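You operate a simulated robot arm through the tools that you are given. There is no shell and no other tool. Be economical: measure what you need, move in short steps, check, and stop when the job is done.

You are at the controls of a simulated two-armed robot. One attempt, no reset.

TASK
Take the beige open box marked "J-72" from the top of the board stack and leave it on the top of the white sill board. Take the dust bag box on the top of the board stack and put it away on the low shelf of the power bench. Take the small float on the top of the board stack and put it away on the shelf of the sample bench. Stack the valve motor that says "R-41" from the top of the board stack on top of the valve motor that says "R-45". Take the narrow mesh roll and put it on the low shelf of the window bench. Press the meter button to switch it on. Put the 22 mm rubber sleeve from the top of the fixings bench on the teal tile and the 15 mm rubber sleeve on the top of the meter stand. Do these in any order. Set down upright: dust bag box, small float, rubber sleeve.

The check looks at the end state, three seconds after you hand in, the way a careful person would. Anything else that was tipped, shoved, dropped, spilled or broken makes it a failure.

THE ROBOT
Two 7-joint arms with two-finger parallel grippers on one trunk, on a base that drives. Base frame: it is fixed to the floor where the robot stands at the start and does not move with it; the origin is under the middle of the robot, x ahead of it, y to its left, z up. Readings come in m, degrees, newtons and seconds.
The left shoulder is at the start at [0.05, 0.158, 1.133], the right one opposite. With the tool pointing down near the work surface each hand reaches from about 0.1 to 0.3 m from the robot's upright axis, wherever it stands, measured 20 degrees to its own side. Places, roughly: beige open box [0.75, 0, 0.75]; dust bag box [0.5, -0.25, 0.75]; low shelf of the power bench [-0.5, -1.3, 0.4]; low shelf of the window bench [1.5, 2.6, 0.4]; meter button [2, -0.1, 0.3]; narrow mesh roll (10x10x5 cm) [1.3, -0.1, 0.3]; rubber sleeve [1.5, 0.75, 1]; shelf of the sample bench [3.5, 0.6, 0.4]; small float (4x6x7 cm) [0.9, -0.1, 0.8]; teal tile (9x9x1 cm) [1.7, 0.6, 0.8]; top of the meter stand [2.6, 0.7, 0.8]; top of the white sill board [1.8, 2.6, 0.9]; valve motor [0.75, 0, 0.75]. Payload 3.91 kg a hand.
Tool frame (each hand has its own): the origin (TCP) lies between the finger pads and is the grasp point; the fingertips stand 0.03 m ahead of it; z points along the fingers, y is the line along which they close. Largest opening 0.11 m; finger width 0.02, thickness 0.01; the body of the gripper, 0.048 by 0.112 m, starts 0.055 m behind the TCP.
Orientation is that of the tool frame in the base frame, as a unit quaternion [w, x, y, z]. With the fingers straight down and closing along the base's y, the tool's x points along the base's -x, its y along +y and its z along -z.

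THE INTERFACE
- The arms move only by the tool drive_tool. It takes "left_plan", "right_plan" or both (then of equal length, played together; a hand with none holds still); each is a list of rows, each a list of 3 entries, a list of its own where there are three numbers: the turn, a rotation vector about the tool's x, y, z in units of 4 degrees (1.0 is 4 degrees), then the shift along the tool's x, y, z in units of 30 mm (1.0 is 30 mm), then the finger opening in cm, from 0 to 11. In form: [[[rx, ry, rz], [tx, ty, tz], gripper], ...]. A call has 1 to 8 rows; each row shifts and turns the commanded pose from where the row before left it, along the tool's axes as they then stand. A call with a number of a shift or a turn outside -1 to 1 is refused whole. Each row takes 0.2 s and may step no farther than 0.05 m and 8.6 degrees from the row before; otherwise, or with a gripper value out of range, the whole call is refused. A pose out of reach is approached as far as the arm can. The call stops where the force on the tool passes 40 N (or 10 N more than at its start, if that is more) or the arm is blocked; 0.2 s more then pass. Each finger travels about 0.153 m/s and halts on what it meets, pressing with about 32 N; the grip force reading is that of the motor and also rises with nothing between the fingers. The clock runs only during rows and for 0.2 s after the last one: add rows that do not move to give the fingers time. The reply holds the time, the measured pose of the TCP, the force on the tool along the base axes, the opening and the grip force, in the units named above and with some noise, with the torque about the TCP (base axes, N m) and any sound that the robot's microphone picked up, and new pictures: "show" is both (left out), scene, wrist or none (wrist: the cameras of the hands that moved).
- Cameras (640 x 400 px; columns grow to the right, rows downward): "scene" is now at [0.1312, -0.0048, 1.27]; the picture's right is [-0.05, -1.00, 0.00], its down [-0.57, 0.03, -0.82] and it looks along [0.82, -0.04, -0.57] (base axes); focal length 288 px, centre (320, 200). "left" rides on the left gripper at [0.072, -0.017, -0.103] in its tool frame; the picture's right is [0.23, 0.97, 0.00], its down [-0.76, 0.18, -0.62] and it looks along [-0.61, 0.14, 0.78] (tool axes); focal length 222 px, centre (320, 200). "right" rides on the right gripper at [0.072, 0.017, -0.103] in its tool frame; the picture's right is [-0.23, 0.97, 0.00], its down [-0.76, -0.18, -0.62] and it looks along [-0.61, -0.14, 0.78] (tool axes); focal length 222 px, centre (320, 200). There is no depth. A picture from a camera that has moved, and an enlarged one, comes with that camera's place and axes in the base frame and with its lens.
- raise_lower(by): slides the trunk up (or, below 0, down) by that many m; the arms and the scene camera ride with it, the base frame stays. It gives what a move gives, with no picture.
- base_move(legs): drives the robot by 1 to 6 legs, each [ahead, turn to the left] in m and degrees, along the robot's own axes; the way and the turn of a leg run together, so that a leg with both is an arc; at most 1.5 m and 180 degrees a leg. The arms and the cameras ride along, it lands a little off, and it stops where it bumps. It gives what a move gives, and a new picture of the scene camera.
- pan_tilt(pan, tilt): turns the head with the scene camera to pan (to the left, within 80 degrees either way) and tilt (down, from -29 to 69), counted from straight ahead of the robot. It gives what a move gives, and a new picture of the scene camera.
- inspect(camera, box): a new picture of the part [left, top, right, bottom] of that camera's present view, enlarged. No time passes.
- close_job(): hands the job in; it is judged then, once.

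Work in short steps. Places have to be worked out from the pictures, the camera data and where the tool is seen: move nearer, look again, correct. Check each grasp and each placing, and mend what went wrong. You have 217 turns and 260 pictures in all, those below and enlarged ones among them. Open the grippers and draw the arms clear of the work before you hand the job in, unless the task says otherwise; then end with one line.

The tools are called after "Emit:" as a command line: name --argument value ..., lists and objects as JSON in quotes. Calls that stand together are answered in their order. drive_tool: Moves the arms, as the interface text tells. Its arguments: {"type":"object","properties":{"left_plan":{"type":"array"},"right_plan":{"type":"array"},"show":{"type":"string","enum":["both","scene","wrist","none"]}},"required":[]} The other tools are called the same way: raise_lower (by) slides the trunk up or down; base_move (legs) drives the base; pan_tilt (pan, tilt) turns the head that bears the scene camera; inspect (camera, box) takes an enlarged picture of a part of a camera's view; close_job () hands the job in.

At the start:

```text
clock: 0.0
left_tool_pos: [0.4555, 0.1002, 1.0561]
left_ee_rot: [0.0, -0.001, 1.0, 0.0]
left_wrist_force: [-0.3, 0.6, 1.1]
left_ft_torque: [-0.01, -0.02, 0.01]
left_opening: 0.1101
left_grasp_force: 0.1
right_tool_pos: [0.3599, -0.1816, 1.0275]
right_ee_rot: [0.0, 0.0, 1.0, 0.0]
right_wrist_force: [-0.7, 0.4, -0.4]
right_ft_torque: [-0.01, 0.02, 0.01]
right_opening: 0.11
right_grasp_force: 0.1
trunk travel left (down, up): [-0.375, 0.107]
robot x, y, heading: [-0.0028, -0.0035, -0.3]
head pan, tilt: [-2.8, 34.7]
```

scene: 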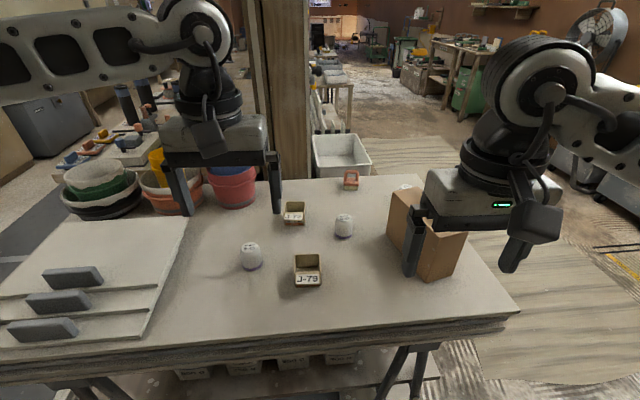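
right: 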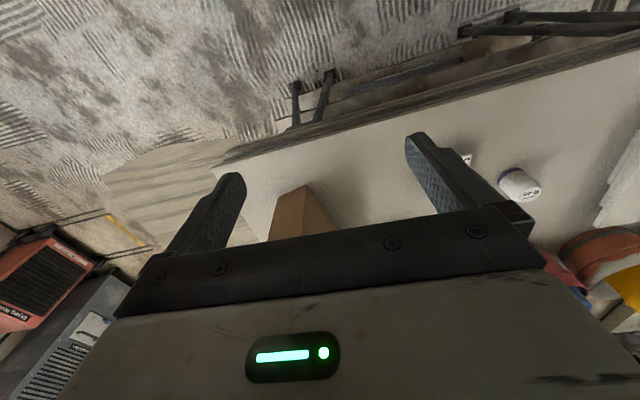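
left: 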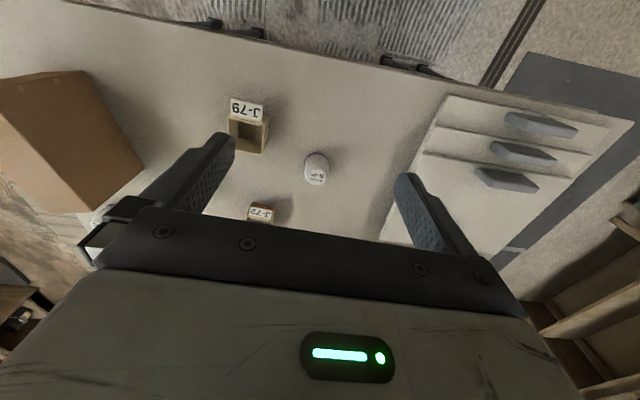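

I start by enlarging the table region to read the markings.

Emit:
inspect --camera "scene" --box '[220, 160, 480, 320]'

Emit:
inspect --camera "scene" --box '[240, 0, 560, 200]'

```text
2.46 times, centred on (350, 240) of scene
camera zoom: at [0.1312, -0.0048, 1.27], right [-0.05, -1.0, 0.0], down [-0.57, 0.03, -0.82], along [0.82, -0.04, -0.57], focal length 710 px, centre (246, 102)
```

zoom: 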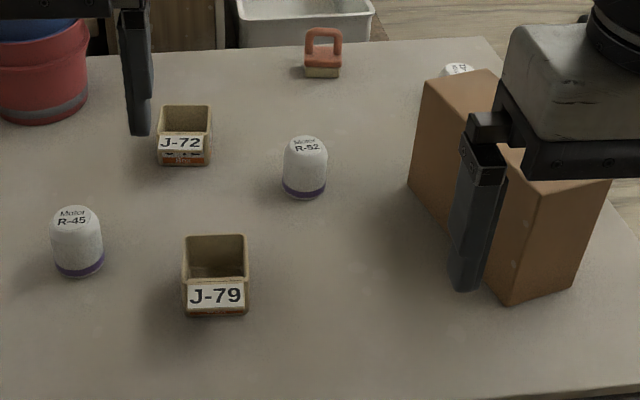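

```text
2.00 times, centred on (400, 100) of scene
camera zoom: at [0.1312, -0.0048, 1.27], right [-0.05, -1.0, 0.0], down [-0.57, 0.03, -0.82], along [0.82, -0.04, -0.57], focal length 577 px, centre (160, 400)
```

zoom: 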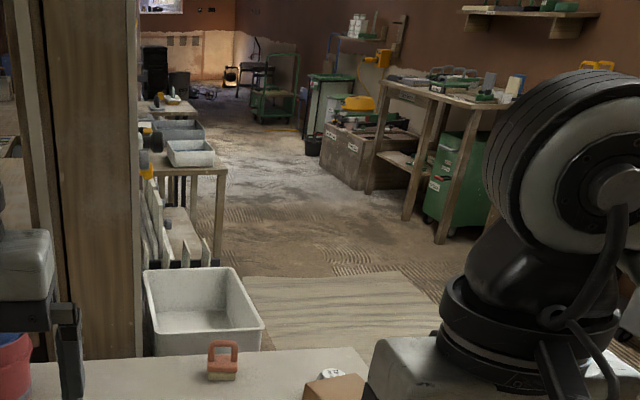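

I look around to learn the layout before moving anything.

Emit:
pan_tilt --pan 60 --tilt 25

Emit:
pan_tilt --pan -75 --tilt 30

Emit:
pan_tilt --pan 0 --tilt 62

```text
clock: 1.3
left_tool_pos: [0.4557, 0.1009, 1.0554]
left_ee_rot: [0.0, 0.0, 1.0, 0.0]
left_wrist_force: [0.5, 0.9, 0.1]
left_ft_torque: [0.0, -0.02, -0.02]
left_opening: 0.1102
left_grasp_force: 0.1
right_tool_pos: [0.3603, -0.181, 1.0281]
right_ee_rot: [0.0, -0.001, 1.0, 0.0]
right_wrist_force: [0.0, 0.3, 0.3]
right_ft_torque: [0.04, -0.01, -0.02]
right_opening: 0.11
right_grasp_force: 0.0
trunk travel left (down, up): [-0.375, 0.107]
robot x, y, heading: [-0.0026, -0.0032, -0.1]
head pan, tilt: [60.0, 25.0]
camera scene: at [0.0892, 0.0792, 1.2853], right [0.87, -0.5, 0.0], down [-0.21, -0.37, -0.91], along [0.45, 0.78, -0.42], focal length 288 px, centre (320, 200)
```

scene: 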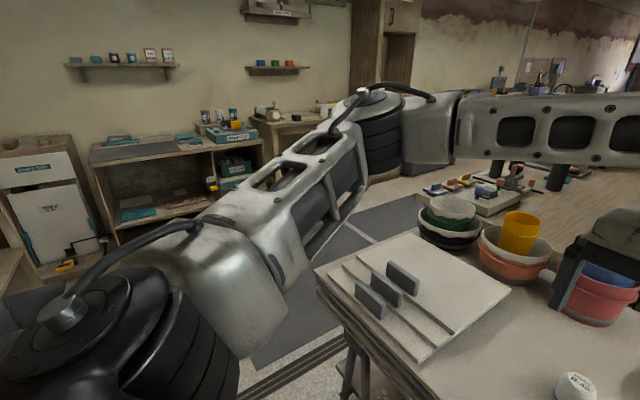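

```text
clock: 3.5
left_tool_pos: [0.4548, 0.101, 1.0556]
left_ee_rot: [0.0, 0.001, 1.0, 0.0]
left_wrist_force: [-0.4, 0.7, -0.3]
left_ft_torque: [-0.01, 0.0, 0.02]
left_opening: 0.11
left_grasp_force: 0.1
right_tool_pos: [0.3606, -0.1826, 1.0285]
right_ee_rot: [0.0, 0.0, 1.0, 0.0]
right_wrist_force: [0.2, -0.1, 0.0]
right_ft_torque: [0.03, 0.02, -0.02]
right_opening: 0.1102
right_grasp_force: 0.1
trunk travel left (down, up): [-0.375, 0.107]
robot x, y, heading: [-0.0024, -0.0023, 0.2]
head pan, tilt: [-75.0, 30.0]
camera scene: at [0.0666, -0.0878, 1.2774], right [-0.97, -0.26, 0.0], down [-0.13, 0.48, -0.87], along [0.22, -0.84, -0.5], focal length 288 px, centre (320, 200)
```

scene: 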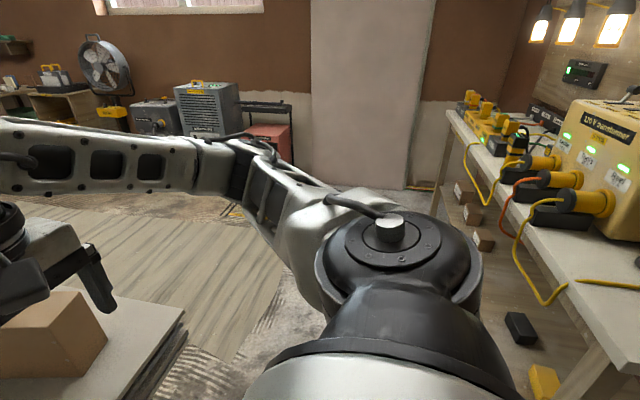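

```text
clock: 5.0
left_tool_pos: [0.4545, 0.1001, 1.0556]
left_ee_rot: [-0.001, 0.0, 1.0, -0.001]
left_wrist_force: [-0.3, -0.2, -0.4]
left_ft_torque: [0.0, -0.03, 0.02]
left_opening: 0.11
left_grasp_force: 0.0
right_tool_pos: [0.3601, -0.1812, 1.0271]
right_ee_rot: [0.0, 0.0, 1.0, 0.0]
right_wrist_force: [0.7, -0.4, 0.1]
right_ft_torque: [-0.02, 0.01, -0.04]
right_opening: 0.1097
right_grasp_force: 0.1
trunk travel left (down, up): [-0.375, 0.107]
robot x, y, heading: [0.0008, 0.0006, 0.2]
head pan, tilt: [0.0, 62.0]
camera scene: at [0.1074, -0.0006, 1.233], right [0.0, -1.0, 0.0], down [-0.88, 0.0, -0.47], along [0.47, 0.0, -0.88], focal length 288 px, centre (320, 200)
```

scene: 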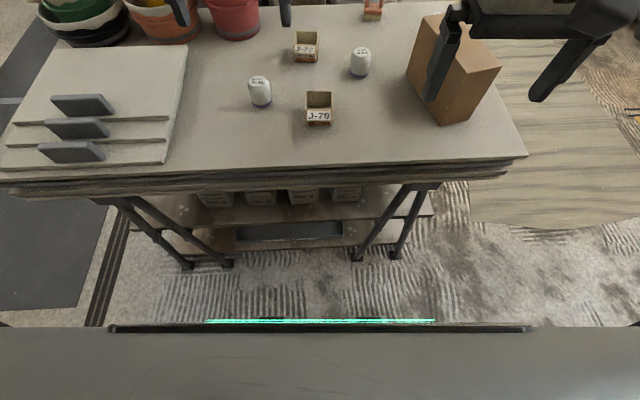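

The table's near edge is at x≈0.43. I enlarge the area of the brown box to measure it.

Emit:
inspect --camera "scene" --box '[360, 0, 560, 160]'

Emit:
inspect --camera "scene" --box '[220, 0, 420, 140]'

```text
2.50 times, centred on (460, 80) of scene
camera zoom: at [0.1074, -0.0006, 1.233], right [0.0, -1.0, 0.0], down [-0.88, 0.0, -0.47], along [0.47, 0.0, -0.88], focal length 721 px, centre (-30, 500)
```

zoom: 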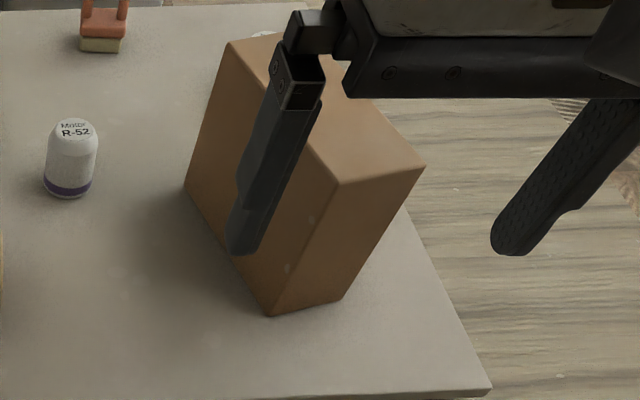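

```text
2.86 times, centred on (320, 70) of scene
camera zoom: at [0.1074, -0.0006, 1.233], right [0.0, -1.0, 0.0], down [-0.88, 0.0, -0.47], along [0.47, 0.0, -0.88], focal length 824 px, centre (320, 571)
```

zoom: 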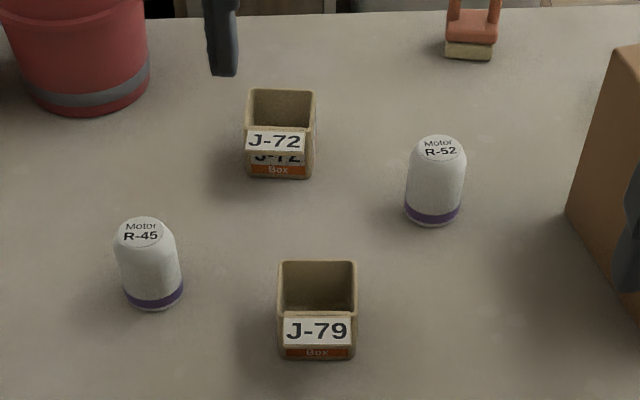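

R‑45 sits near (0.60, 0.125), and the box is about 16×6.5×13 cm, centred near (0.62, −0.26) and yawed about 18°. I test the right arm's reach by moving it forward over the box at safe height.

Emit:
drive_tool --right_plan '[[[0, 0, 0], [-1, -0.33, 0], 11], [[0, 0, 0], [-1, -0.33, 0], 11], [[0, 0, 0], [-1, -0.33, 0], 11], [[0, 0, 0], [-1, -0.33, 0], 11], [[0, 0, 0], [-1, -0.33, 0], 11], [[0, 0, 0], [-1, -0.33, 0], 11], [[0, 0, 0], [-1, -0.33, 0], 11], [[0, 0, 0], [-1, -0.33, 0], 11]]' --show "none"

```text
clock: 6.8
left_tool_pos: [0.4548, 0.1014, 1.055]
left_ee_rot: [0.0, 0.0, 1.0, 0.0]
left_wrist_force: [-0.2, 0.2, -0.7]
left_ft_torque: [0.0, 0.02, 0.03]
left_opening: 0.1102
left_grasp_force: 0.0
right_tool_pos: [0.6014, -0.2603, 1.0294]
right_ee_rot: [0.0, -0.002, 1.0, 0.0]
right_wrist_force: [-0.5, 0.5, -0.6]
right_ft_torque: [-0.02, 0.01, 0.0]
right_opening: 0.1099
right_grasp_force: 0.1
trunk travel left (down, up): [-0.375, 0.107]
robot x, y, heading: [-0.0008, -0.002, 0.3]
head pan, tilt: [0.0, 62.0]
```

It reaches there. Now I yaw 18° to line up with the box and look with the wrist camera.

Emit:
drive_tool --right_plan '[[[0, 0, -1], [0, 0, 0], 11], [[0, 0, -1], [0, 0, 0], 11], [[0, 0, -1], [0, 0, 0], 11], [[0, 0, -1], [-0.2, 0, 0], 11], [[0, 0, -0.5], [-0.3, 0, 0], 11]]' --show "both"

```text
clock: 8.0
left_tool_pos: [0.4541, 0.1007, 1.055]
left_ee_rot: [0.0, 0.0, 1.0, 0.0]
left_wrist_force: [-0.1, 0.5, -0.5]
left_ft_torque: [-0.01, 0.01, 0.02]
left_opening: 0.11
left_grasp_force: 0.1
right_tool_pos: [0.5996, -0.2626, 1.0275]
right_ee_rot: [0.001, -0.07, 0.998, 0.0]
right_wrist_force: [-0.2, -0.1, 0.3]
right_ft_torque: [0.02, 0.0, 0.0]
right_opening: 0.1102
right_grasp_force: 0.0
right hand out of reach, approached as far as the arm can: row 3, 4, 5
trunk travel left (down, up): [-0.375, 0.107]
robot x, y, heading: [0.0006, -0.0001, 0.0]
head pan, tilt: [0.0, 62.0]
camera scene: at [0.1074, -0.0005, 1.233], right [0.0, -1.0, 0.0], down [-0.88, 0.0, -0.47], along [0.47, 0.0, -0.88], focal length 288 px, centre (320, 200)
camera right: at [0.526, -0.2569, 1.1305], right [0.09, 1.0, 0.0], down [0.78, -0.07, 0.62], along [0.62, -0.06, -0.78], focal length 222 px, centre (320, 200)
```

scene: 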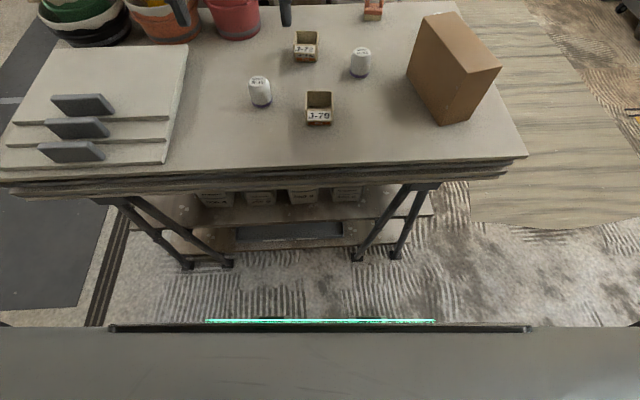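
right: 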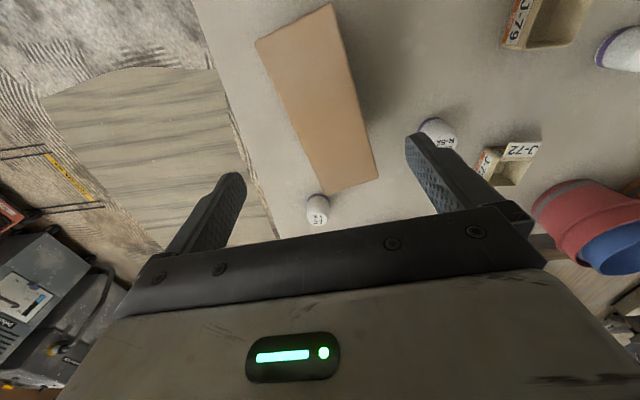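

Wrist view puts the box centre at (0.61, −0.256), yaw ≈17°, with R‑41 behind it at ≈(0.81, −0.29). The arm's yaw is limited, so I drive the base slightly nearer and turn it left 10°.

Emit:
base_move --legs '[[0.12, 0], [0, 10]]'

```text
clock: 9.9
left_tool_pos: [0.5501, 0.178, 1.0553]
left_ee_rot: [0.0, -0.087, 0.996, -0.001]
left_wrist_force: [-0.6, -0.1, 1.0]
left_ft_torque: [0.0, 0.02, -0.01]
left_opening: 0.1104
left_grasp_force: 0.1
right_tool_pos: [0.756, -0.1538, 1.0295]
right_ee_rot: [0.0, -0.156, 0.988, 0.0]
right_wrist_force: [0.0, -0.1, -0.4]
right_ft_torque: [-0.01, 0.01, -0.01]
right_opening: 0.1102
right_grasp_force: 0.0
trunk travel left (down, up): [-0.375, 0.107]
robot x, y, heading: [0.1201, 0.0002, 10.2]
head pan, tilt: [0.0, 62.0]
camera scene: at [0.2257, 0.0183, 1.233], right [0.17, -0.98, 0.0], down [-0.87, -0.15, -0.47], along [0.46, 0.08, -0.88], focal length 288 px, centre (320, 200)
```

scene: 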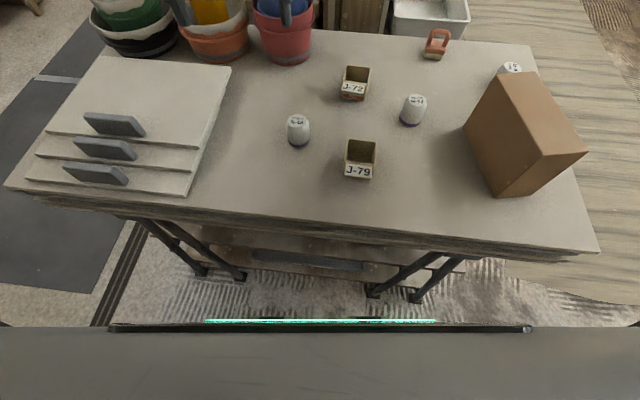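

Tool yaw is now 18°, matching the box. I shift the hand above the box centre.

Emit:
drive_tool --right_plan '[[[0, 0, 0], [0.96, -0.28, 0], 11], [[0, 0, 0], [0.96, -0.28, 0], 11], [[0, 0, 0], [0.96, -0.28, 0], 11], [[0, 0, 0], [0.96, -0.28, 0], 11], [[0, 0, 0], [0.96, -0.28, 0], 11], [[0, 0, 0], [0.96, -0.28, 0], 11]]' --show "both"

```text
clock: 11.3
left_tool_pos: [0.5508, 0.1785, 1.0548]
left_ee_rot: [0.001, -0.086, 0.996, 0.0]
left_wrist_force: [0.1, 0.2, -0.2]
left_ft_torque: [-0.01, -0.04, 0.04]
left_opening: 0.1101
left_grasp_force: 0.1
right_tool_pos: [0.6083, -0.2532, 1.0306]
right_ee_rot: [-0.001, -0.157, 0.988, 0.0]
right_wrist_force: [-0.1, -0.1, 0.2]
right_ft_torque: [-0.02, 0.0, 0.01]
right_opening: 0.11
right_grasp_force: 0.0
trunk travel left (down, up): [-0.375, 0.107]
robot x, y, heading: [0.1203, -0.0007, 9.8]
head pan, tilt: [0.0, 62.0]
camera scene: at [0.2255, 0.0174, 1.233], right [0.17, -0.98, 0.0], down [-0.87, -0.15, -0.47], along [0.46, 0.08, -0.88], focal length 288 px, centre (320, 200)
camera right: at [0.5343, -0.262, 1.1323], right [-0.09, 1.0, 0.0], down [0.78, 0.07, 0.62], along [0.62, 0.05, -0.78], focal length 222 px, centre (320, 200)
```

scene: 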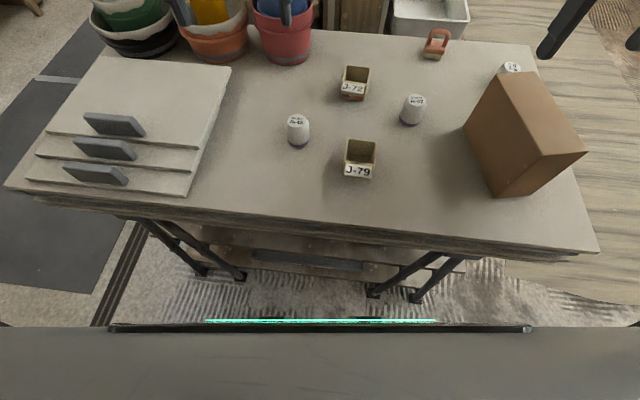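
right: 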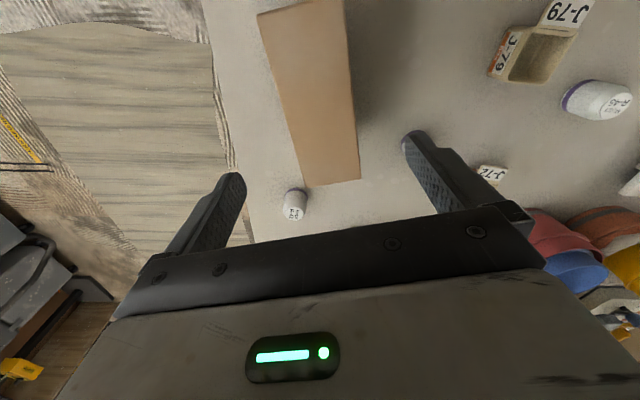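

Box is centred between the fingers (yaw ≈14.5°). I trim yaw and descend to z≈0.86.

Emit:
drive_tool --right_plan '[[[0, 0, 0.8], [0, 0, 0.94], 11], [[0, 0, 0], [0, 0, 0.94], 11], [[0, 0, 0], [0, 0, 0.94], 11], [[0, 0, 0], [0, 0, 0.94], 11], [[0, 0, 0], [0, 0, 0.94], 11], [[0, 0, 0], [0, 0, 0.94], 11]]' --show "wrist"

```text
clock: 12.7
left_tool_pos: [0.5503, 0.1785, 1.0558]
left_ee_rot: [0.0, -0.087, 0.996, 0.0]
left_wrist_force: [0.1, -0.4, -0.5]
left_ft_torque: [0.01, -0.01, -0.02]
left_opening: 0.1104
left_grasp_force: 0.0
right_tool_pos: [0.6074, -0.2554, 0.8597]
right_ee_rot: [0.001, -0.129, 0.992, 0.0]
right_wrist_force: [-0.1, 0.3, -0.5]
right_ft_torque: [0.0, -0.02, -0.03]
right_opening: 0.1101
right_grasp_force: 0.1
trunk travel left (down, up): [-0.375, 0.107]
robot x, y, heading: [0.1178, 0.0002, 10.0]
head pan, tilt: [0.0, 62.0]
camera right: at [0.5334, -0.2584, 0.9614], right [-0.03, 1.0, 0.0], down [0.78, 0.02, 0.62], along [0.62, 0.02, -0.78], focal length 222 px, centre (320, 200)
```

right: 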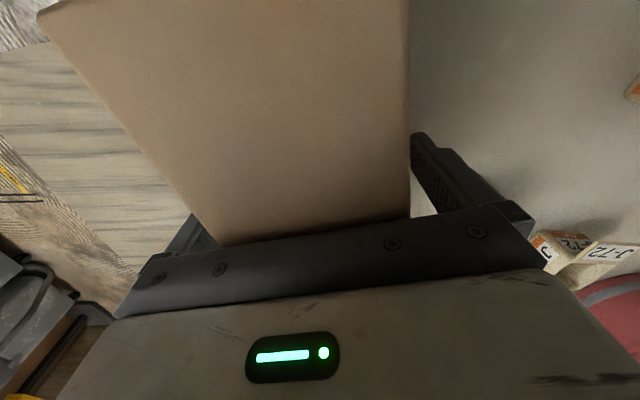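

The fingers straddle the box. I close on it.

Emit:
drive_tool --right_plan '[[[0, 0, 0], [0, 0, 0], 5], [[0, 0, 0], [0, 0, 0], 5], [[0, 0, 0], [0, 0, 0], 4], [[0, 0, 0], [0, 0, 0], 4]]' --show "none"

Emit:
drive_tool --right_plan '[[[0, 0, 0], [0, 0, -0.7], 4], [[0, 0, 0], [0, 0, -1], 4], [[0, 0, 0], [0, 0, -1], 4], [[0, 0, 0], [0, 0, -1], 4], [[0, 0, 0], [0, 0, -1], 4], [[0, 0, 0], [0, 0, -1], 4]]' --show "both"

```text
clock: 13.7
left_tool_pos: [0.5509, 0.1775, 1.056]
left_ee_rot: [0.0, -0.087, 0.996, 0.0]
left_wrist_force: [0.0, 0.0, -0.4]
left_ft_torque: [0.0, 0.0, -0.03]
left_opening: 0.1101
left_grasp_force: 0.0
right_tool_pos: [0.6089, -0.255, 0.859]
right_ee_rot: [0.0, -0.129, 0.992, 0.0]
right_wrist_force: [0.4, 0.9, 0.6]
right_ft_torque: [0.03, -0.11, 0.04]
right_opening: 0.07
right_grasp_force: 32.0
trunk travel left (down, up): [-0.375, 0.107]
robot x, y, heading: [0.1173, -0.0015, 10.1]
head pan, tilt: [0.0, 62.0]
```

```text
clock: 15.1
left_tool_pos: [0.5499, 0.1787, 1.0541]
left_ee_rot: [0.0, -0.088, 0.996, 0.0]
left_wrist_force: [1.5, 0.5, 0.3]
left_ft_torque: [0.02, 0.02, -0.04]
left_opening: 0.1097
left_grasp_force: 0.1
right_tool_pos: [0.6066, -0.2564, 1.0287]
right_ee_rot: [-0.001, -0.129, 0.992, 0.0]
right_wrist_force: [0.0, -0.1, -3.8]
right_ft_torque: [-0.01, -0.05, 0.02]
right_opening: 0.0699
right_grasp_force: 31.6
trunk travel left (down, up): [-0.375, 0.107]
robot x, y, heading: [0.1159, 0.0005, 10.1]
head pan, tilt: [0.0, 62.0]
camera scene: at [0.2259, 0.0177, 1.2329], right [0.17, -0.98, 0.0], down [-0.87, -0.15, -0.47], along [0.46, 0.08, -0.88], focal length 288 px, centre (320, 200)
camera right: at [0.5322, -0.2607, 1.1321], right [-0.03, 1.0, 0.0], down [0.78, 0.02, 0.62], along [0.62, 0.02, -0.78], focal length 222 px, centre (320, 200)
```

scene: 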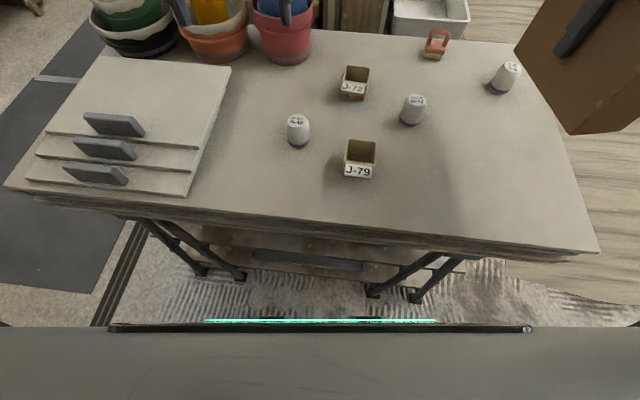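
right: 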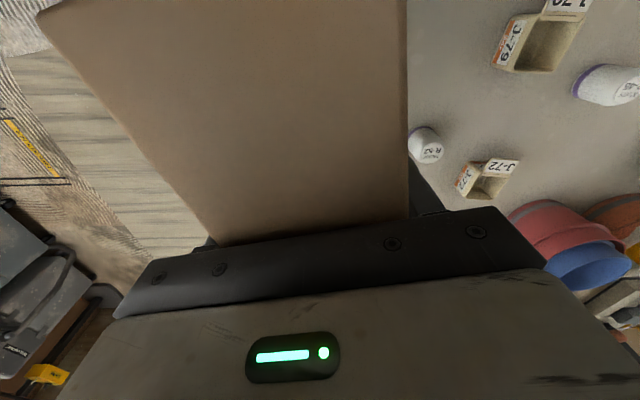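

Box is held securely (≈0.4 kg). I retract the arm toward the body before travelling, and enlarge the R‑41 motor to confirm it.

Emit:
drive_tool --right_plan '[[[0, 0, 0], [0.43, 0.93, 0], 4], [[0, 0, 0], [0.43, 0.93, 0], 4], [[0, 0, 0], [0.43, 0.93, 0], 4], [[0, 0, 0], [0.43, 0.93, 0], 4], [[0, 0, 0], [0.43, 0.93, 0], 4], [[0, 0, 0], [0.43, 0.93, 0], 4]]' --show "none"

Emit:
inspect --camera "scene" --box '[380, 20, 580, 150]'

Emit:
base_move --legs '[[-0.12, 0], [0, -60]]'

Emit:
pan_tilt --pan -40 --tilt 35

```text
clock: 16.5
left_tool_pos: [0.5513, 0.1784, 1.0552]
left_ee_rot: [0.0, -0.088, 0.996, 0.001]
left_wrist_force: [0.1, -0.2, 0.3]
left_ft_torque: [0.01, 0.05, -0.01]
left_opening: 0.1097
left_grasp_force: 0.0
right_tool_pos: [0.4887, -0.1136, 1.0304]
right_ee_rot: [0.0, -0.129, 0.992, 0.0]
right_wrist_force: [-0.5, -0.7, -4.2]
right_ft_torque: [0.0, -0.01, 0.0]
right_opening: 0.0701
right_grasp_force: 31.7
trunk travel left (down, up): [-0.375, 0.107]
robot x, y, heading: [0.1176, 0.0042, 10.0]
head pan, tilt: [0.0, 62.0]
```

```text
3.08 times, centred on (480, 85) of scene
camera zoom: at [0.2259, 0.0179, 1.2329], right [0.17, -0.98, 0.0], down [-0.87, -0.15, -0.47], along [0.46, 0.08, -0.88], focal length 887 px, centre (-172, 554)
```

zoom: 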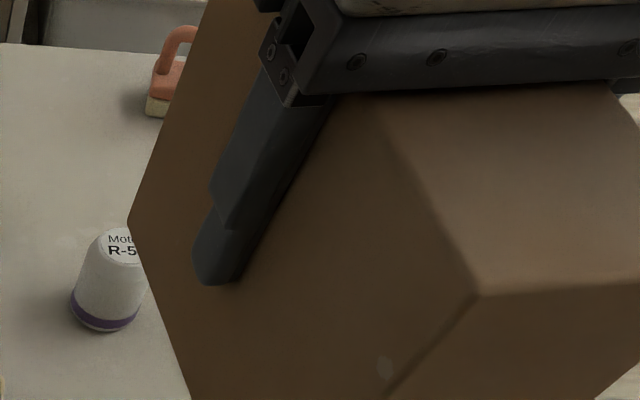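

```text
clock: 20.4
left_tool_pos: [0.3753, -0.2993, 1.0553]
left_ee_rot: [0.0, 0.418, 0.908, 0.0]
left_wrist_force: [0.5, 0.8, 0.3]
left_ft_torque: [0.0, 0.01, 0.0]
left_opening: 0.11
left_grasp_force: 0.1
right_tool_pos: [0.0939, -0.3973, 1.0314]
right_ee_rot: [-0.001, 0.378, 0.926, 0.0]
right_wrist_force: [-0.8, -0.5, -4.0]
right_ft_torque: [0.05, -0.02, -0.02]
right_opening: 0.0701
right_grasp_force: 32.3
trunk travel left (down, up): [-0.375, 0.107]
robot x, y, heading: [0.0063, -0.0202, -49.3]
head pan, tilt: [0.0, 62.0]
camera scene: at [0.0748, -0.1001, 1.2329], right [-0.76, -0.65, 0.0], down [-0.58, 0.67, -0.47], along [0.31, -0.36, -0.88], focal length 288 px, centre (320, 200)
```

scene: 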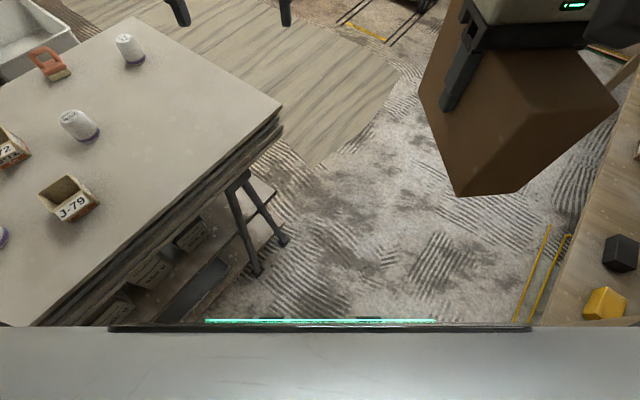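

```text
clock: 21.4
left_tool_pos: [0.3765, -0.2989, 1.0555]
left_ee_rot: [0.0, 0.416, 0.909, 0.0]
left_wrist_force: [0.9, 0.4, -0.4]
left_ft_torque: [-0.01, -0.01, 0.02]
left_opening: 0.11
left_grasp_force: 0.0
right_tool_pos: [0.0951, -0.398, 1.0306]
right_ee_rot: [-0.001, 0.38, 0.925, 0.0]
right_wrist_force: [0.7, 0.1, -4.0]
right_ft_torque: [0.01, 0.02, 0.04]
right_opening: 0.0701
right_grasp_force: 31.8
trunk travel left (down, up): [-0.375, 0.107]
robot x, y, heading: [-0.0003, -0.0194, -49.1]
head pan, tilt: [-40.0, 35.0]
camera scene: at [0.0342, -0.1393, 1.2695], right [-1.0, -0.01, 0.0], down [-0.01, 0.57, -0.82], along [0.01, -0.82, -0.57], focal length 288 px, centre (320, 200)
```

scene: 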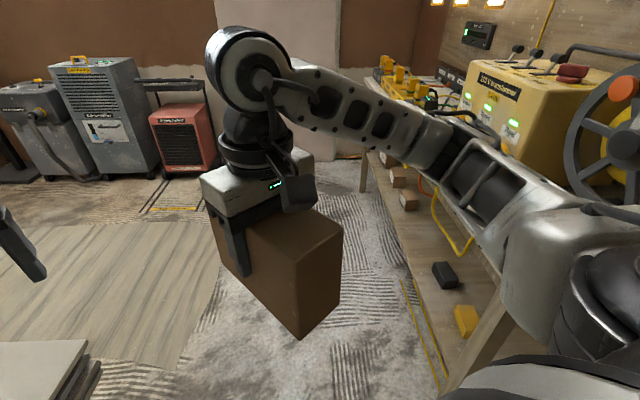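

I enlarge the power bench area to measure the shelf and top edges.

Emit:
inspect --camera "scene" --box '[340, 120, 580, 400]'

```text
1.43 times, centred on (460, 260) of scene
camera zoom: at [0.0342, -0.1393, 1.2695], right [-1.0, -0.01, 0.0], down [-0.01, 0.57, -0.82], along [0.01, -0.82, -0.57], focal length 412 px, centre (120, 114)
```

zoom: 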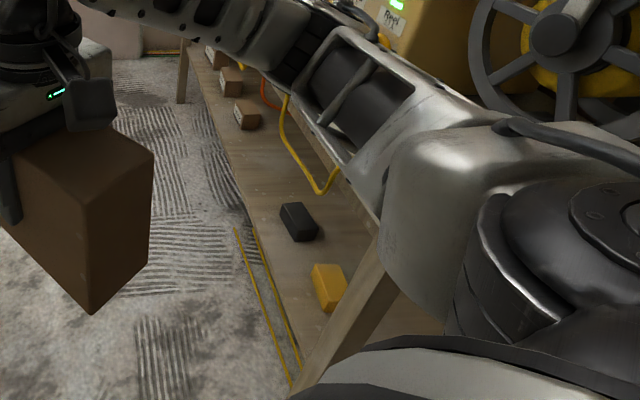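

The bench's low shelf (z≈0.4, front edge x≈−0.3) lies under the top, so a vertical grip won't fit beneath it. I return the box to the table and regrasp it with the hand tilted.

Emit:
base_move --legs '[[0, 59.5], [0.12, 0]]'

Emit:
pan_tilt --pan -20 --tilt 50

```text
clock: 25.2
left_tool_pos: [0.5501, 0.1757, 1.0557]
left_ee_rot: [-0.001, -0.085, 0.996, 0.0]
left_wrist_force: [0.9, -0.4, 0.8]
left_ft_torque: [0.02, -0.02, 0.04]
left_opening: 0.1099
left_grasp_force: 0.0
right_tool_pos: [0.4883, -0.1167, 1.0305]
right_ee_rot: [-0.002, -0.127, 0.992, -0.001]
right_wrist_force: [0.0, 1.3, -4.6]
right_ft_torque: [-0.02, 0.02, 0.01]
right_opening: 0.0699
right_grasp_force: 32.2
trunk travel left (down, up): [-0.375, 0.107]
robot x, y, heading: [0.1191, -0.001, 9.8]
head pan, tilt: [-40.0, 35.0]
camera scene: at [0.2376, -0.0385, 1.2694], right [-0.5, -0.86, 0.0], down [-0.5, 0.29, -0.82], along [0.71, -0.41, -0.57], focal length 288 px, centre (320, 200)
```

scene: 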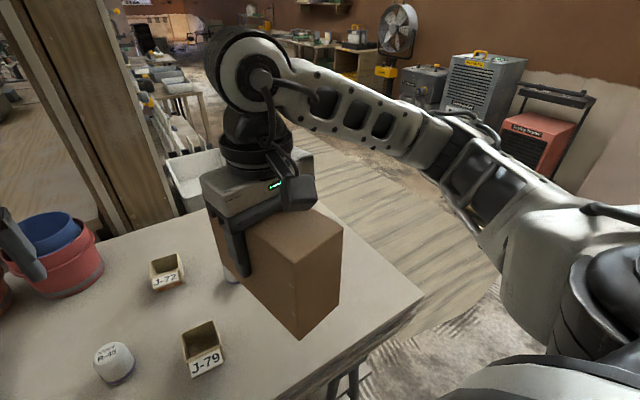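

```text
clock: 26.1
left_tool_pos: [0.5489, 0.1755, 1.0544]
left_ee_rot: [0.0, -0.086, 0.996, 0.0]
left_wrist_force: [0.1, -0.8, -0.1]
left_ft_torque: [0.0, -0.01, 0.04]
left_opening: 0.1101
left_grasp_force: 0.0
right_tool_pos: [0.4879, -0.117, 1.0296]
right_ee_rot: [0.0, -0.128, 0.992, 0.0]
right_wrist_force: [-0.3, 0.7, -3.3]
right_ft_torque: [-0.01, 0.01, -0.02]
right_opening: 0.0702
right_grasp_force: 31.4
trunk travel left (down, up): [-0.375, 0.107]
robot x, y, heading: [0.1192, -0.0016, 9.9]
head pan, tilt: [-20.0, 50.0]
camera scene: at [0.2366, -0.0081, 1.2478], right [-0.18, -0.98, 0.0], down [-0.75, 0.14, -0.64], along [0.63, -0.11, -0.77], focal length 288 px, centre (320, 200)
```

scene: 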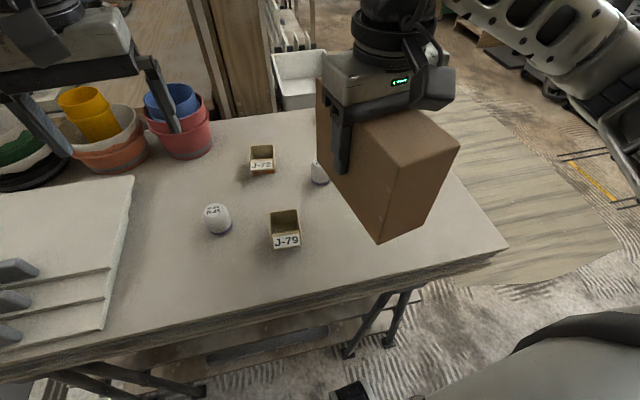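

I retrace the arm to its original spot over the table and lower the box back.

Emit:
drive_tool --right_plan '[[[0, 0, 0], [-0.43, -0.93, 0], 4], [[0, 0, 0], [-0.43, -0.93, 0], 4], [[0, 0, 0], [-0.43, -0.93, 0], 4], [[0, 0, 0], [-0.43, -0.93, 0], 4], [[0, 0, 0], [-0.43, -0.93, 0], 4], [[0, 0, 0], [-0.43, -0.93, 0], 4]]' --show "none"

Emit:
drive_tool --right_plan '[[[0, 0, 0], [0, 0, 0.95], 4], [[0, 0, 0], [0, 0, 0.95], 4], [[0, 0, 0], [0, 0, 0.95], 4], [[0, 0, 0], [0, 0, 0.95], 4], [[0, 0, 0], [0, 0, 0.95], 4], [[0, 0, 0], [0, 0, 0.7], 4], [[0, 0, 0], [0, 0, 0], 4]]' --show "scene"

```text
clock: 27.5
left_tool_pos: [0.5493, 0.1751, 1.0558]
left_ee_rot: [0.0, -0.085, 0.996, 0.0]
left_wrist_force: [-0.4, 0.8, -0.7]
left_ft_torque: [0.01, -0.01, 0.0]
left_opening: 0.1098
left_grasp_force: 0.2
right_tool_pos: [0.6065, -0.2596, 1.0305]
right_ee_rot: [-0.001, -0.128, 0.992, 0.001]
right_wrist_force: [1.0, -0.2, -3.5]
right_ft_torque: [0.02, 0.01, -0.01]
right_opening: 0.0699
right_grasp_force: 32.1
trunk travel left (down, up): [-0.375, 0.107]
robot x, y, heading: [0.1193, -0.0007, 9.7]
head pan, tilt: [-20.0, 50.0]
```

```text
clock: 29.1
left_tool_pos: [0.5496, 0.1756, 1.0551]
left_ee_rot: [0.001, -0.085, 0.996, 0.0]
left_wrist_force: [-0.4, 0.1, 0.1]
left_ft_torque: [0.02, -0.03, 0.0]
left_opening: 0.1101
left_grasp_force: 0.1
right_tool_pos: [0.6076, -0.2574, 0.867]
right_ee_rot: [0.0, -0.127, 0.992, 0.0]
right_wrist_force: [0.1, 0.8, -3.2]
right_ft_torque: [-0.02, 0.02, 0.03]
right_opening: 0.0698
right_grasp_force: 32.6
trunk travel left (down, up): [-0.375, 0.107]
robot x, y, heading: [0.1179, 0.0015, 9.9]
head pan, tilt: [-20.0, 50.0]
camera scene: at [0.2367, -0.008, 1.2478], right [-0.18, -0.98, 0.0], down [-0.75, 0.14, -0.64], along [0.63, -0.11, -0.77], focal length 288 px, centre (320, 200)
```

scene: 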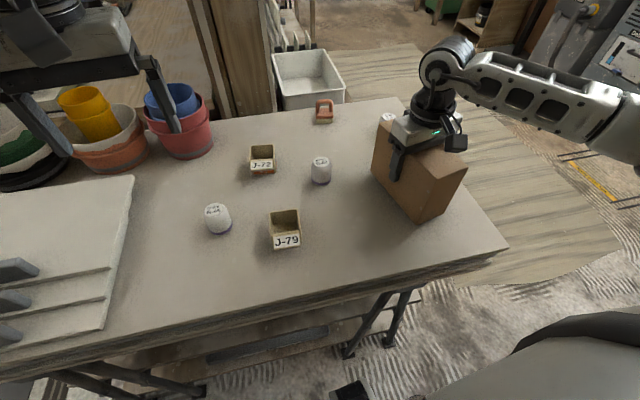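

About 7 mm left; I lower it to contact.

Emit:
drive_tool --right_plan '[[[0, 0, 0], [0, 0, 0.15], 4], [[0, 0, 0], [0, 0, 0.13], 4], [[0, 0, 0], [0, 0, 0], 4]]' --show "none"

```text
clock: 29.9
left_tool_pos: [0.5485, 0.176, 1.0571]
left_ee_rot: [0.0, -0.084, 0.996, 0.0]
left_wrist_force: [-0.6, 0.0, 0.1]
left_ft_torque: [-0.02, 0.02, 0.03]
left_opening: 0.1101
left_grasp_force: 0.0
right_tool_pos: [0.6068, -0.258, 0.859]
right_ee_rot: [0.001, -0.127, 0.992, -0.001]
right_wrist_force: [-0.4, 0.0, 0.2]
right_ft_torque: [-0.22, 0.3, 0.0]
right_opening: 0.07
right_grasp_force: 32.1
trunk travel left (down, up): [-0.375, 0.107]
robot x, y, heading: [0.1192, 0.0017, 9.5]
head pan, tilt: [-20.0, 50.0]
```

Weight is on the table. I release, raise, then pitch the hand 45° forward.

Emit:
drive_tool --right_plan '[[[0, 0, 0], [0, 0, 0], 11], [[0, 0, 0], [0, 0, 0], 11], [[0, 0, 0], [0, 0, -0.5], 11], [[0, 0, 0], [0, 0, -1], 11], [[0, 0, 0], [0, 0, -1], 11], [[0, 0, 0], [0, 0, -1], 11], [[0, 0, 0], [0, 0, -1], 11]]' --show "none"

Emit:
drive_tool --right_plan '[[[0, -1, 0], [0.8, 0, 0], 11], [[0, -1, 0], [0.8, 0, 0], 11], [[0, -1, 0], [0.8, 0, 0], 11], [[0, -1, 0], [0, 0, 0], 11], [[0, -1, 0], [0, 0, 0], 11], [[0, -1, 0], [0, 0, 0], 11], [[0, -1, 0], [0, 0, 0], 11], [[0, -1, 0], [0, 0, 0], 11]]' --show "none"

Emit:
drive_tool --right_plan '[[[0, -1, 0], [0, 0, 0], 11], [[0, -1, 0], [0, 0, 0], 11], [[0, -1, 0], [0, 0, 0], 11], [[0, -0.25, 0], [0, 0, 0], 11]]' --show "both"

```text
clock: 31.5
left_tool_pos: [0.5504, 0.1754, 1.0561]
left_ee_rot: [0.0, -0.085, 0.996, 0.0]
left_wrist_force: [-0.5, 0.0, -0.1]
left_ft_torque: [0.02, 0.01, 0.02]
left_opening: 0.1097
left_grasp_force: 0.0
right_tool_pos: [0.6054, -0.2572, 0.9948]
right_ee_rot: [-0.001, -0.128, 0.992, 0.0]
right_wrist_force: [-0.1, 0.9, 0.9]
right_ft_torque: [0.0, -0.01, -0.04]
right_opening: 0.1099
right_grasp_force: 0.0
trunk travel left (down, up): [-0.375, 0.107]
robot x, y, heading: [0.1196, -0.0009, 9.9]
head pan, tilt: [-20.0, 50.0]
```

```text
clock: 33.3
left_tool_pos: [0.548, 0.175, 1.0556]
left_ee_rot: [0.0, -0.085, 0.996, 0.0]
left_wrist_force: [-0.5, 0.6, 0.2]
left_ft_torque: [-0.01, 0.0, -0.02]
left_opening: 0.1102
left_grasp_force: 0.0
right_tool_pos: [0.5363, -0.2771, 0.9894]
right_ee_rot: [0.274, -0.122, 0.953, 0.035]
right_wrist_force: [1.7, -0.7, -0.2]
right_ft_torque: [0.0, 0.0, 0.03]
right_opening: 0.1101
right_grasp_force: 0.1
trunk travel left (down, up): [-0.375, 0.107]
robot x, y, heading: [0.1207, -0.0009, 10.0]
head pan, tilt: [-20.0, 50.0]
```

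```text
clock: 34.3
left_tool_pos: [0.5482, 0.1771, 1.0565]
left_ee_rot: [0.001, -0.086, 0.996, 0.0]
left_wrist_force: [0.0, 0.9, 0.3]
left_ft_torque: [-0.01, -0.03, 0.01]
left_opening: 0.1101
left_grasp_force: 0.1
right_tool_pos: [0.5361, -0.2769, 0.9872]
right_ee_rot: [0.38, -0.118, 0.916, 0.049]
right_wrist_force: [-0.3, -0.8, 0.6]
right_ft_torque: [0.02, 0.04, 0.03]
right_opening: 0.1099
right_grasp_force: 0.0
trunk travel left (down, up): [-0.375, 0.107]
robot x, y, heading: [0.1194, -0.0004, 10.0]
head pan, tilt: [-20.0, 50.0]
camera scene: at [0.2364, -0.0079, 1.2478], right [-0.18, -0.98, 0.0], down [-0.75, 0.14, -0.64], along [0.63, -0.11, -0.77], focal length 288 px, centre (320, 200)
camera right: at [0.411, -0.2933, 1.0089], right [-0.09, 0.98, 0.16], down [0.14, -0.15, 0.98], along [0.99, 0.11, -0.12], focal length 222 px, centre (320, 200)
```

scene: 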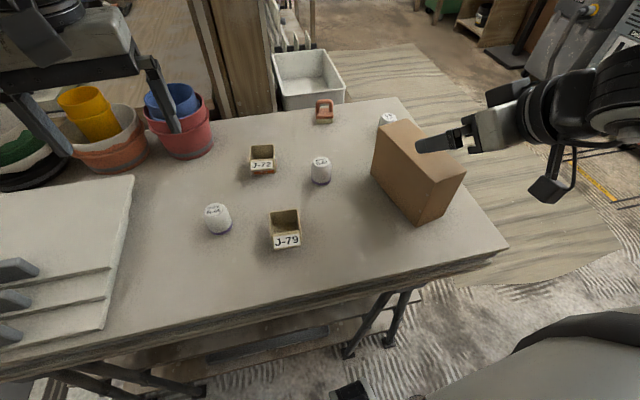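
right: 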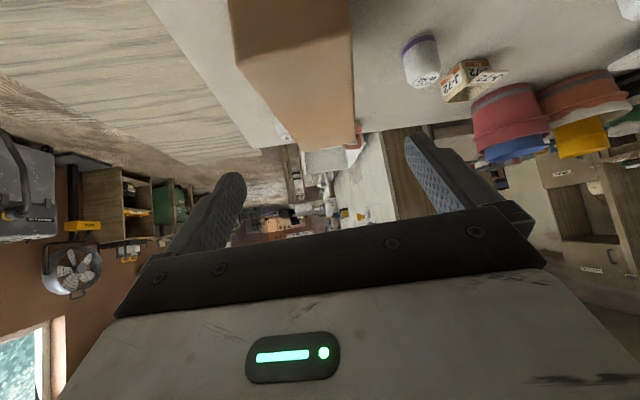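

Hand is pitched 45° with the box aligned. I descend diagonally to straddle the near-top part of the box.

Emit:
drive_tool --right_plan '[[[0, 0, 0], [0.39, 0, 0.905], 11], [[0, 0, 0], [0.39, 0, 0.905], 11], [[0, 0, 0], [0.39, 0, 0.905], 11], [[0, 0, 0], [0.39, 0, 0.8], 11]]' --show "both"

```text
clock: 35.3
left_tool_pos: [0.547, 0.1762, 1.0565]
left_ee_rot: [0.001, -0.085, 0.996, -0.001]
left_wrist_force: [-0.8, -0.3, -0.2]
left_ft_torque: [-0.02, 0.02, 0.02]
left_opening: 0.11
left_grasp_force: 0.1
right_tool_pos: [0.5742, -0.2646, 0.8844]
right_ee_rot: [0.383, -0.117, 0.915, 0.049]
right_wrist_force: [-3.9, -2.3, 15.7]
right_ft_torque: [0.34, 0.73, 0.18]
right_opening: 0.1098
right_grasp_force: 0.1
trunk travel left (down, up): [-0.375, 0.107]
robot x, y, heading: [0.1232, -0.0023, 9.7]
head pan, tilt: [-20.0, 50.0]
camera scene: at [0.2345, -0.0075, 1.2485], right [-0.18, -0.98, 0.0], down [-0.75, 0.14, -0.64], along [0.63, -0.11, -0.76], focal length 288 px, centre (320, 200)
camera right: at [0.4503, -0.282, 0.9041], right [-0.09, 0.98, 0.16], down [0.13, -0.15, 0.98], along [0.99, 0.11, -0.12], focal length 222 px, centre (320, 200)
```

scene: 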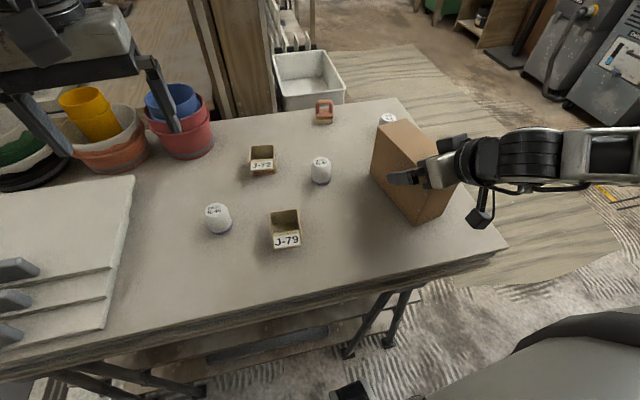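
right: 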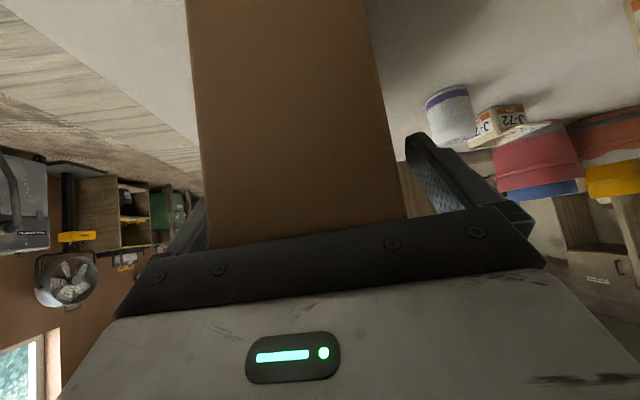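

The hand body touches the box's edge. I back off slightly and close.

Emit:
drive_tool --right_plan '[[[0, 0, 0], [0, 0, -0.3], 11], [[0, 0, 0], [0, 0, 0], 5], [[0, 0, 0], [0, 0, 0], 4], [[0, 0, 0], [0, 0, 0], 4]]' --show "none"

Emit:
raise_lower --by 0.1

Emit:
inspect --camera "scene" --box '[220, 60, 540, 260]'

```text
clock: 36.3
left_tool_pos: [0.5487, 0.1756, 1.056]
left_ee_rot: [-0.001, -0.086, 0.996, 0.0]
left_wrist_force: [-0.2, -1.2, -0.4]
left_ft_torque: [0.0, -0.01, -0.02]
left_opening: 0.1101
left_grasp_force: 0.1
right_tool_pos: [0.5696, -0.2679, 0.8861]
right_ee_rot: [0.379, -0.117, 0.917, 0.049]
right_wrist_force: [-0.5, 0.6, 0.3]
right_ft_torque: [0.0, 0.14, 0.01]
right_opening: 0.0696
right_grasp_force: 32.2
trunk travel left (down, up): [-0.375, 0.107]
robot x, y, heading: [0.1167, -0.0026, 9.5]
head pan, tilt: [-20.0, 50.0]
```

```text
clock: 37.6
left_tool_pos: [0.5491, 0.1762, 1.1544]
left_ee_rot: [0.001, -0.085, 0.996, 0.0]
left_wrist_force: [-0.5, -0.4, -0.6]
left_ft_torque: [-0.01, 0.01, 0.01]
left_opening: 0.1101
left_grasp_force: 0.1
right_tool_pos: [0.5696, -0.2685, 0.9869]
right_ee_rot: [0.379, -0.117, 0.917, 0.049]
right_wrist_force: [0.2, -1.3, -3.8]
right_ft_torque: [0.02, 0.13, -0.05]
right_opening: 0.0699
right_grasp_force: 32.3
trunk travel left (down, up): [-0.475, 0.007]
robot x, y, heading: [0.1183, -0.0009, 9.7]
head pan, tilt: [-20.0, 50.0]
```

```text
2.00 times, centred on (380, 160) of scene
camera zoom: at [0.2369, -0.0081, 1.3477], right [-0.18, -0.98, 0.0], down [-0.75, 0.14, -0.64], along [0.63, -0.11, -0.77], focal length 577 px, centre (200, 280)
```

zoom: 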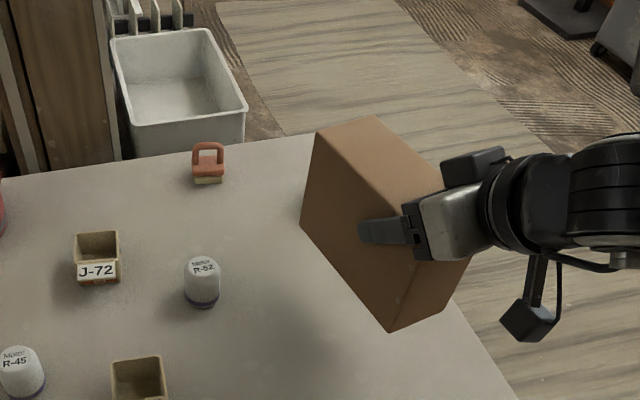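

The box is held firmly in the tilted grip. I tuck the hand inward and up, then back out and turn toward the power bench, keeping to the middle of the aisle.

Emit:
drive_tool --right_plan '[[[0, 0, 0], [-0.35, 0, -0.35], 4], [[0, 0, 0], [-0.35, 1, -0.35], 4], [[0, 0, 0], [-0.35, 1, -0.35], 4], [[0, 0, 0], [-0.35, 1, -0.35], 4], [[0, 0, 0], [0, 1, 0], 4]]' --show "none"

Emit:
base_move --legs '[[-0.03, 0], [0, -100], [0.85, 0]]'

```text
clock: 38.8
left_tool_pos: [0.5495, 0.1766, 1.1551]
left_ee_rot: [0.0, -0.086, 0.996, 0.0]
left_wrist_force: [0.3, 0.4, -1.0]
left_ft_torque: [-0.05, -0.01, -0.02]
left_opening: 0.11
left_grasp_force: 0.0
right_tool_pos: [0.5466, -0.1489, 1.045]
right_ee_rot: [0.379, -0.117, 0.917, 0.048]
right_wrist_force: [-0.8, 0.1, -3.2]
right_ft_torque: [-0.05, 0.14, 0.0]
right_opening: 0.07
right_grasp_force: 32.3
right hand out of reach, approached as far as the arm can: row 5
trunk travel left (down, up): [-0.475, 0.007]
robot x, y, heading: [0.1181, 0.0055, 9.7]
head pan, tilt: [-20.0, 50.0]
```

```text
clock: 46.0
left_tool_pos: [0.1996, -0.8587, 1.1588]
left_ee_rot: [0.001, 0.704, 0.71, -0.003]
left_wrist_force: [-0.2, 0.8, 0.1]
left_ft_torque: [-0.01, 0.02, 0.01]
left_opening: 0.1099
left_grasp_force: 0.1
right_tool_pos: [-0.1252, -0.7979, 1.0354]
right_ee_rot: [0.268, 0.629, 0.685, -0.252]
right_wrist_force: [-0.2, 0.2, -2.6]
right_ft_torque: [0.14, -0.01, 0.0]
right_opening: 0.07
right_grasp_force: 31.9
trunk travel left (down, up): [-0.475, 0.007]
robot x, y, heading: [0.0915, -0.4103, -90.7]
head pan, tilt: [-20.0, 50.0]
stopped in leg 3: the robot was blocked; the commanded pose is now the measured one
camera scene: at [0.0725, -0.5159, 1.3492], right [-0.94, 0.35, 0.0], down [0.27, 0.71, -0.65], along [-0.23, -0.61, -0.76], focal length 288 px, centre (320, 200)
```

scene: 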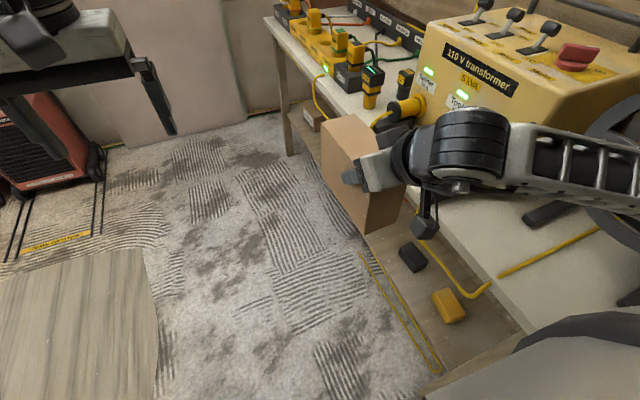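

The base got blocked. I look to both sides to see what it touches.

Emit:
pan_tilt --pan -75 --tilt 55

Emit:
pan_tilt --pan 70 --tilt 60

```text
clock: 47.3
left_tool_pos: [0.1979, -0.8629, 1.1573]
left_ee_rot: [0.001, 0.704, 0.711, -0.003]
left_wrist_force: [0.4, -0.3, -0.4]
left_ft_torque: [0.03, -0.03, 0.02]
left_opening: 0.11
left_grasp_force: 0.0
right_tool_pos: [-0.1228, -0.8015, 1.032]
right_ee_rot: [0.271, 0.628, 0.687, -0.247]
right_wrist_force: [0.4, -0.2, -3.7]
right_ft_torque: [0.15, 0.02, 0.0]
right_opening: 0.0699
right_grasp_force: 32.3
trunk travel left (down, up): [-0.475, 0.007]
robot x, y, heading: [0.0927, -0.4138, -90.2]
head pan, tilt: [-75.0, 55.0]
camera scene: at [0.0283, -0.4672, 1.341], right [-0.26, 0.97, -0.01], down [0.79, 0.21, -0.58], along [-0.56, -0.15, -0.82], focal length 288 px, centre (320, 200)
```

scene: 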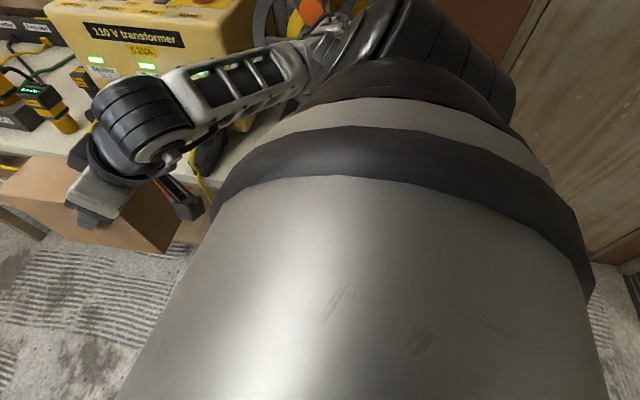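

```text
clock: 49.6
left_tool_pos: [0.1973, -0.8636, 1.1577]
left_ee_rot: [0.002, 0.704, 0.71, -0.003]
left_wrist_force: [-0.6, 0.0, 1.0]
left_ft_torque: [0.01, 0.0, -0.01]
left_opening: 0.1103
left_grasp_force: 0.1
right_tool_pos: [-0.1228, -0.8023, 1.0327]
right_ee_rot: [0.271, 0.629, 0.686, -0.246]
right_wrist_force: [0.0, 0.4, -3.0]
right_ft_torque: [0.12, 0.03, 0.01]
right_opening: 0.0697
right_grasp_force: 31.6
trunk travel left (down, up): [-0.475, 0.007]
robot x, y, heading: [0.0948, -0.4112, -89.9]
head pan, tilt: [70.0, 60.0]
camera scene: at [0.1601, -0.4721, 1.3354], right [-0.34, -0.94, 0.01], down [-0.81, 0.29, -0.5], along [0.47, -0.18, -0.87], focal length 288 px, centre (320, 200)
```

scene: 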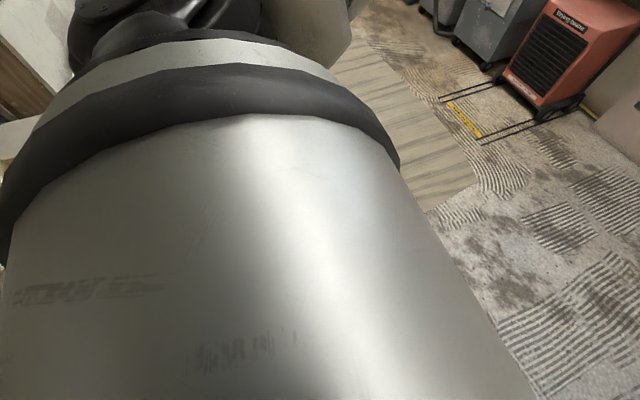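

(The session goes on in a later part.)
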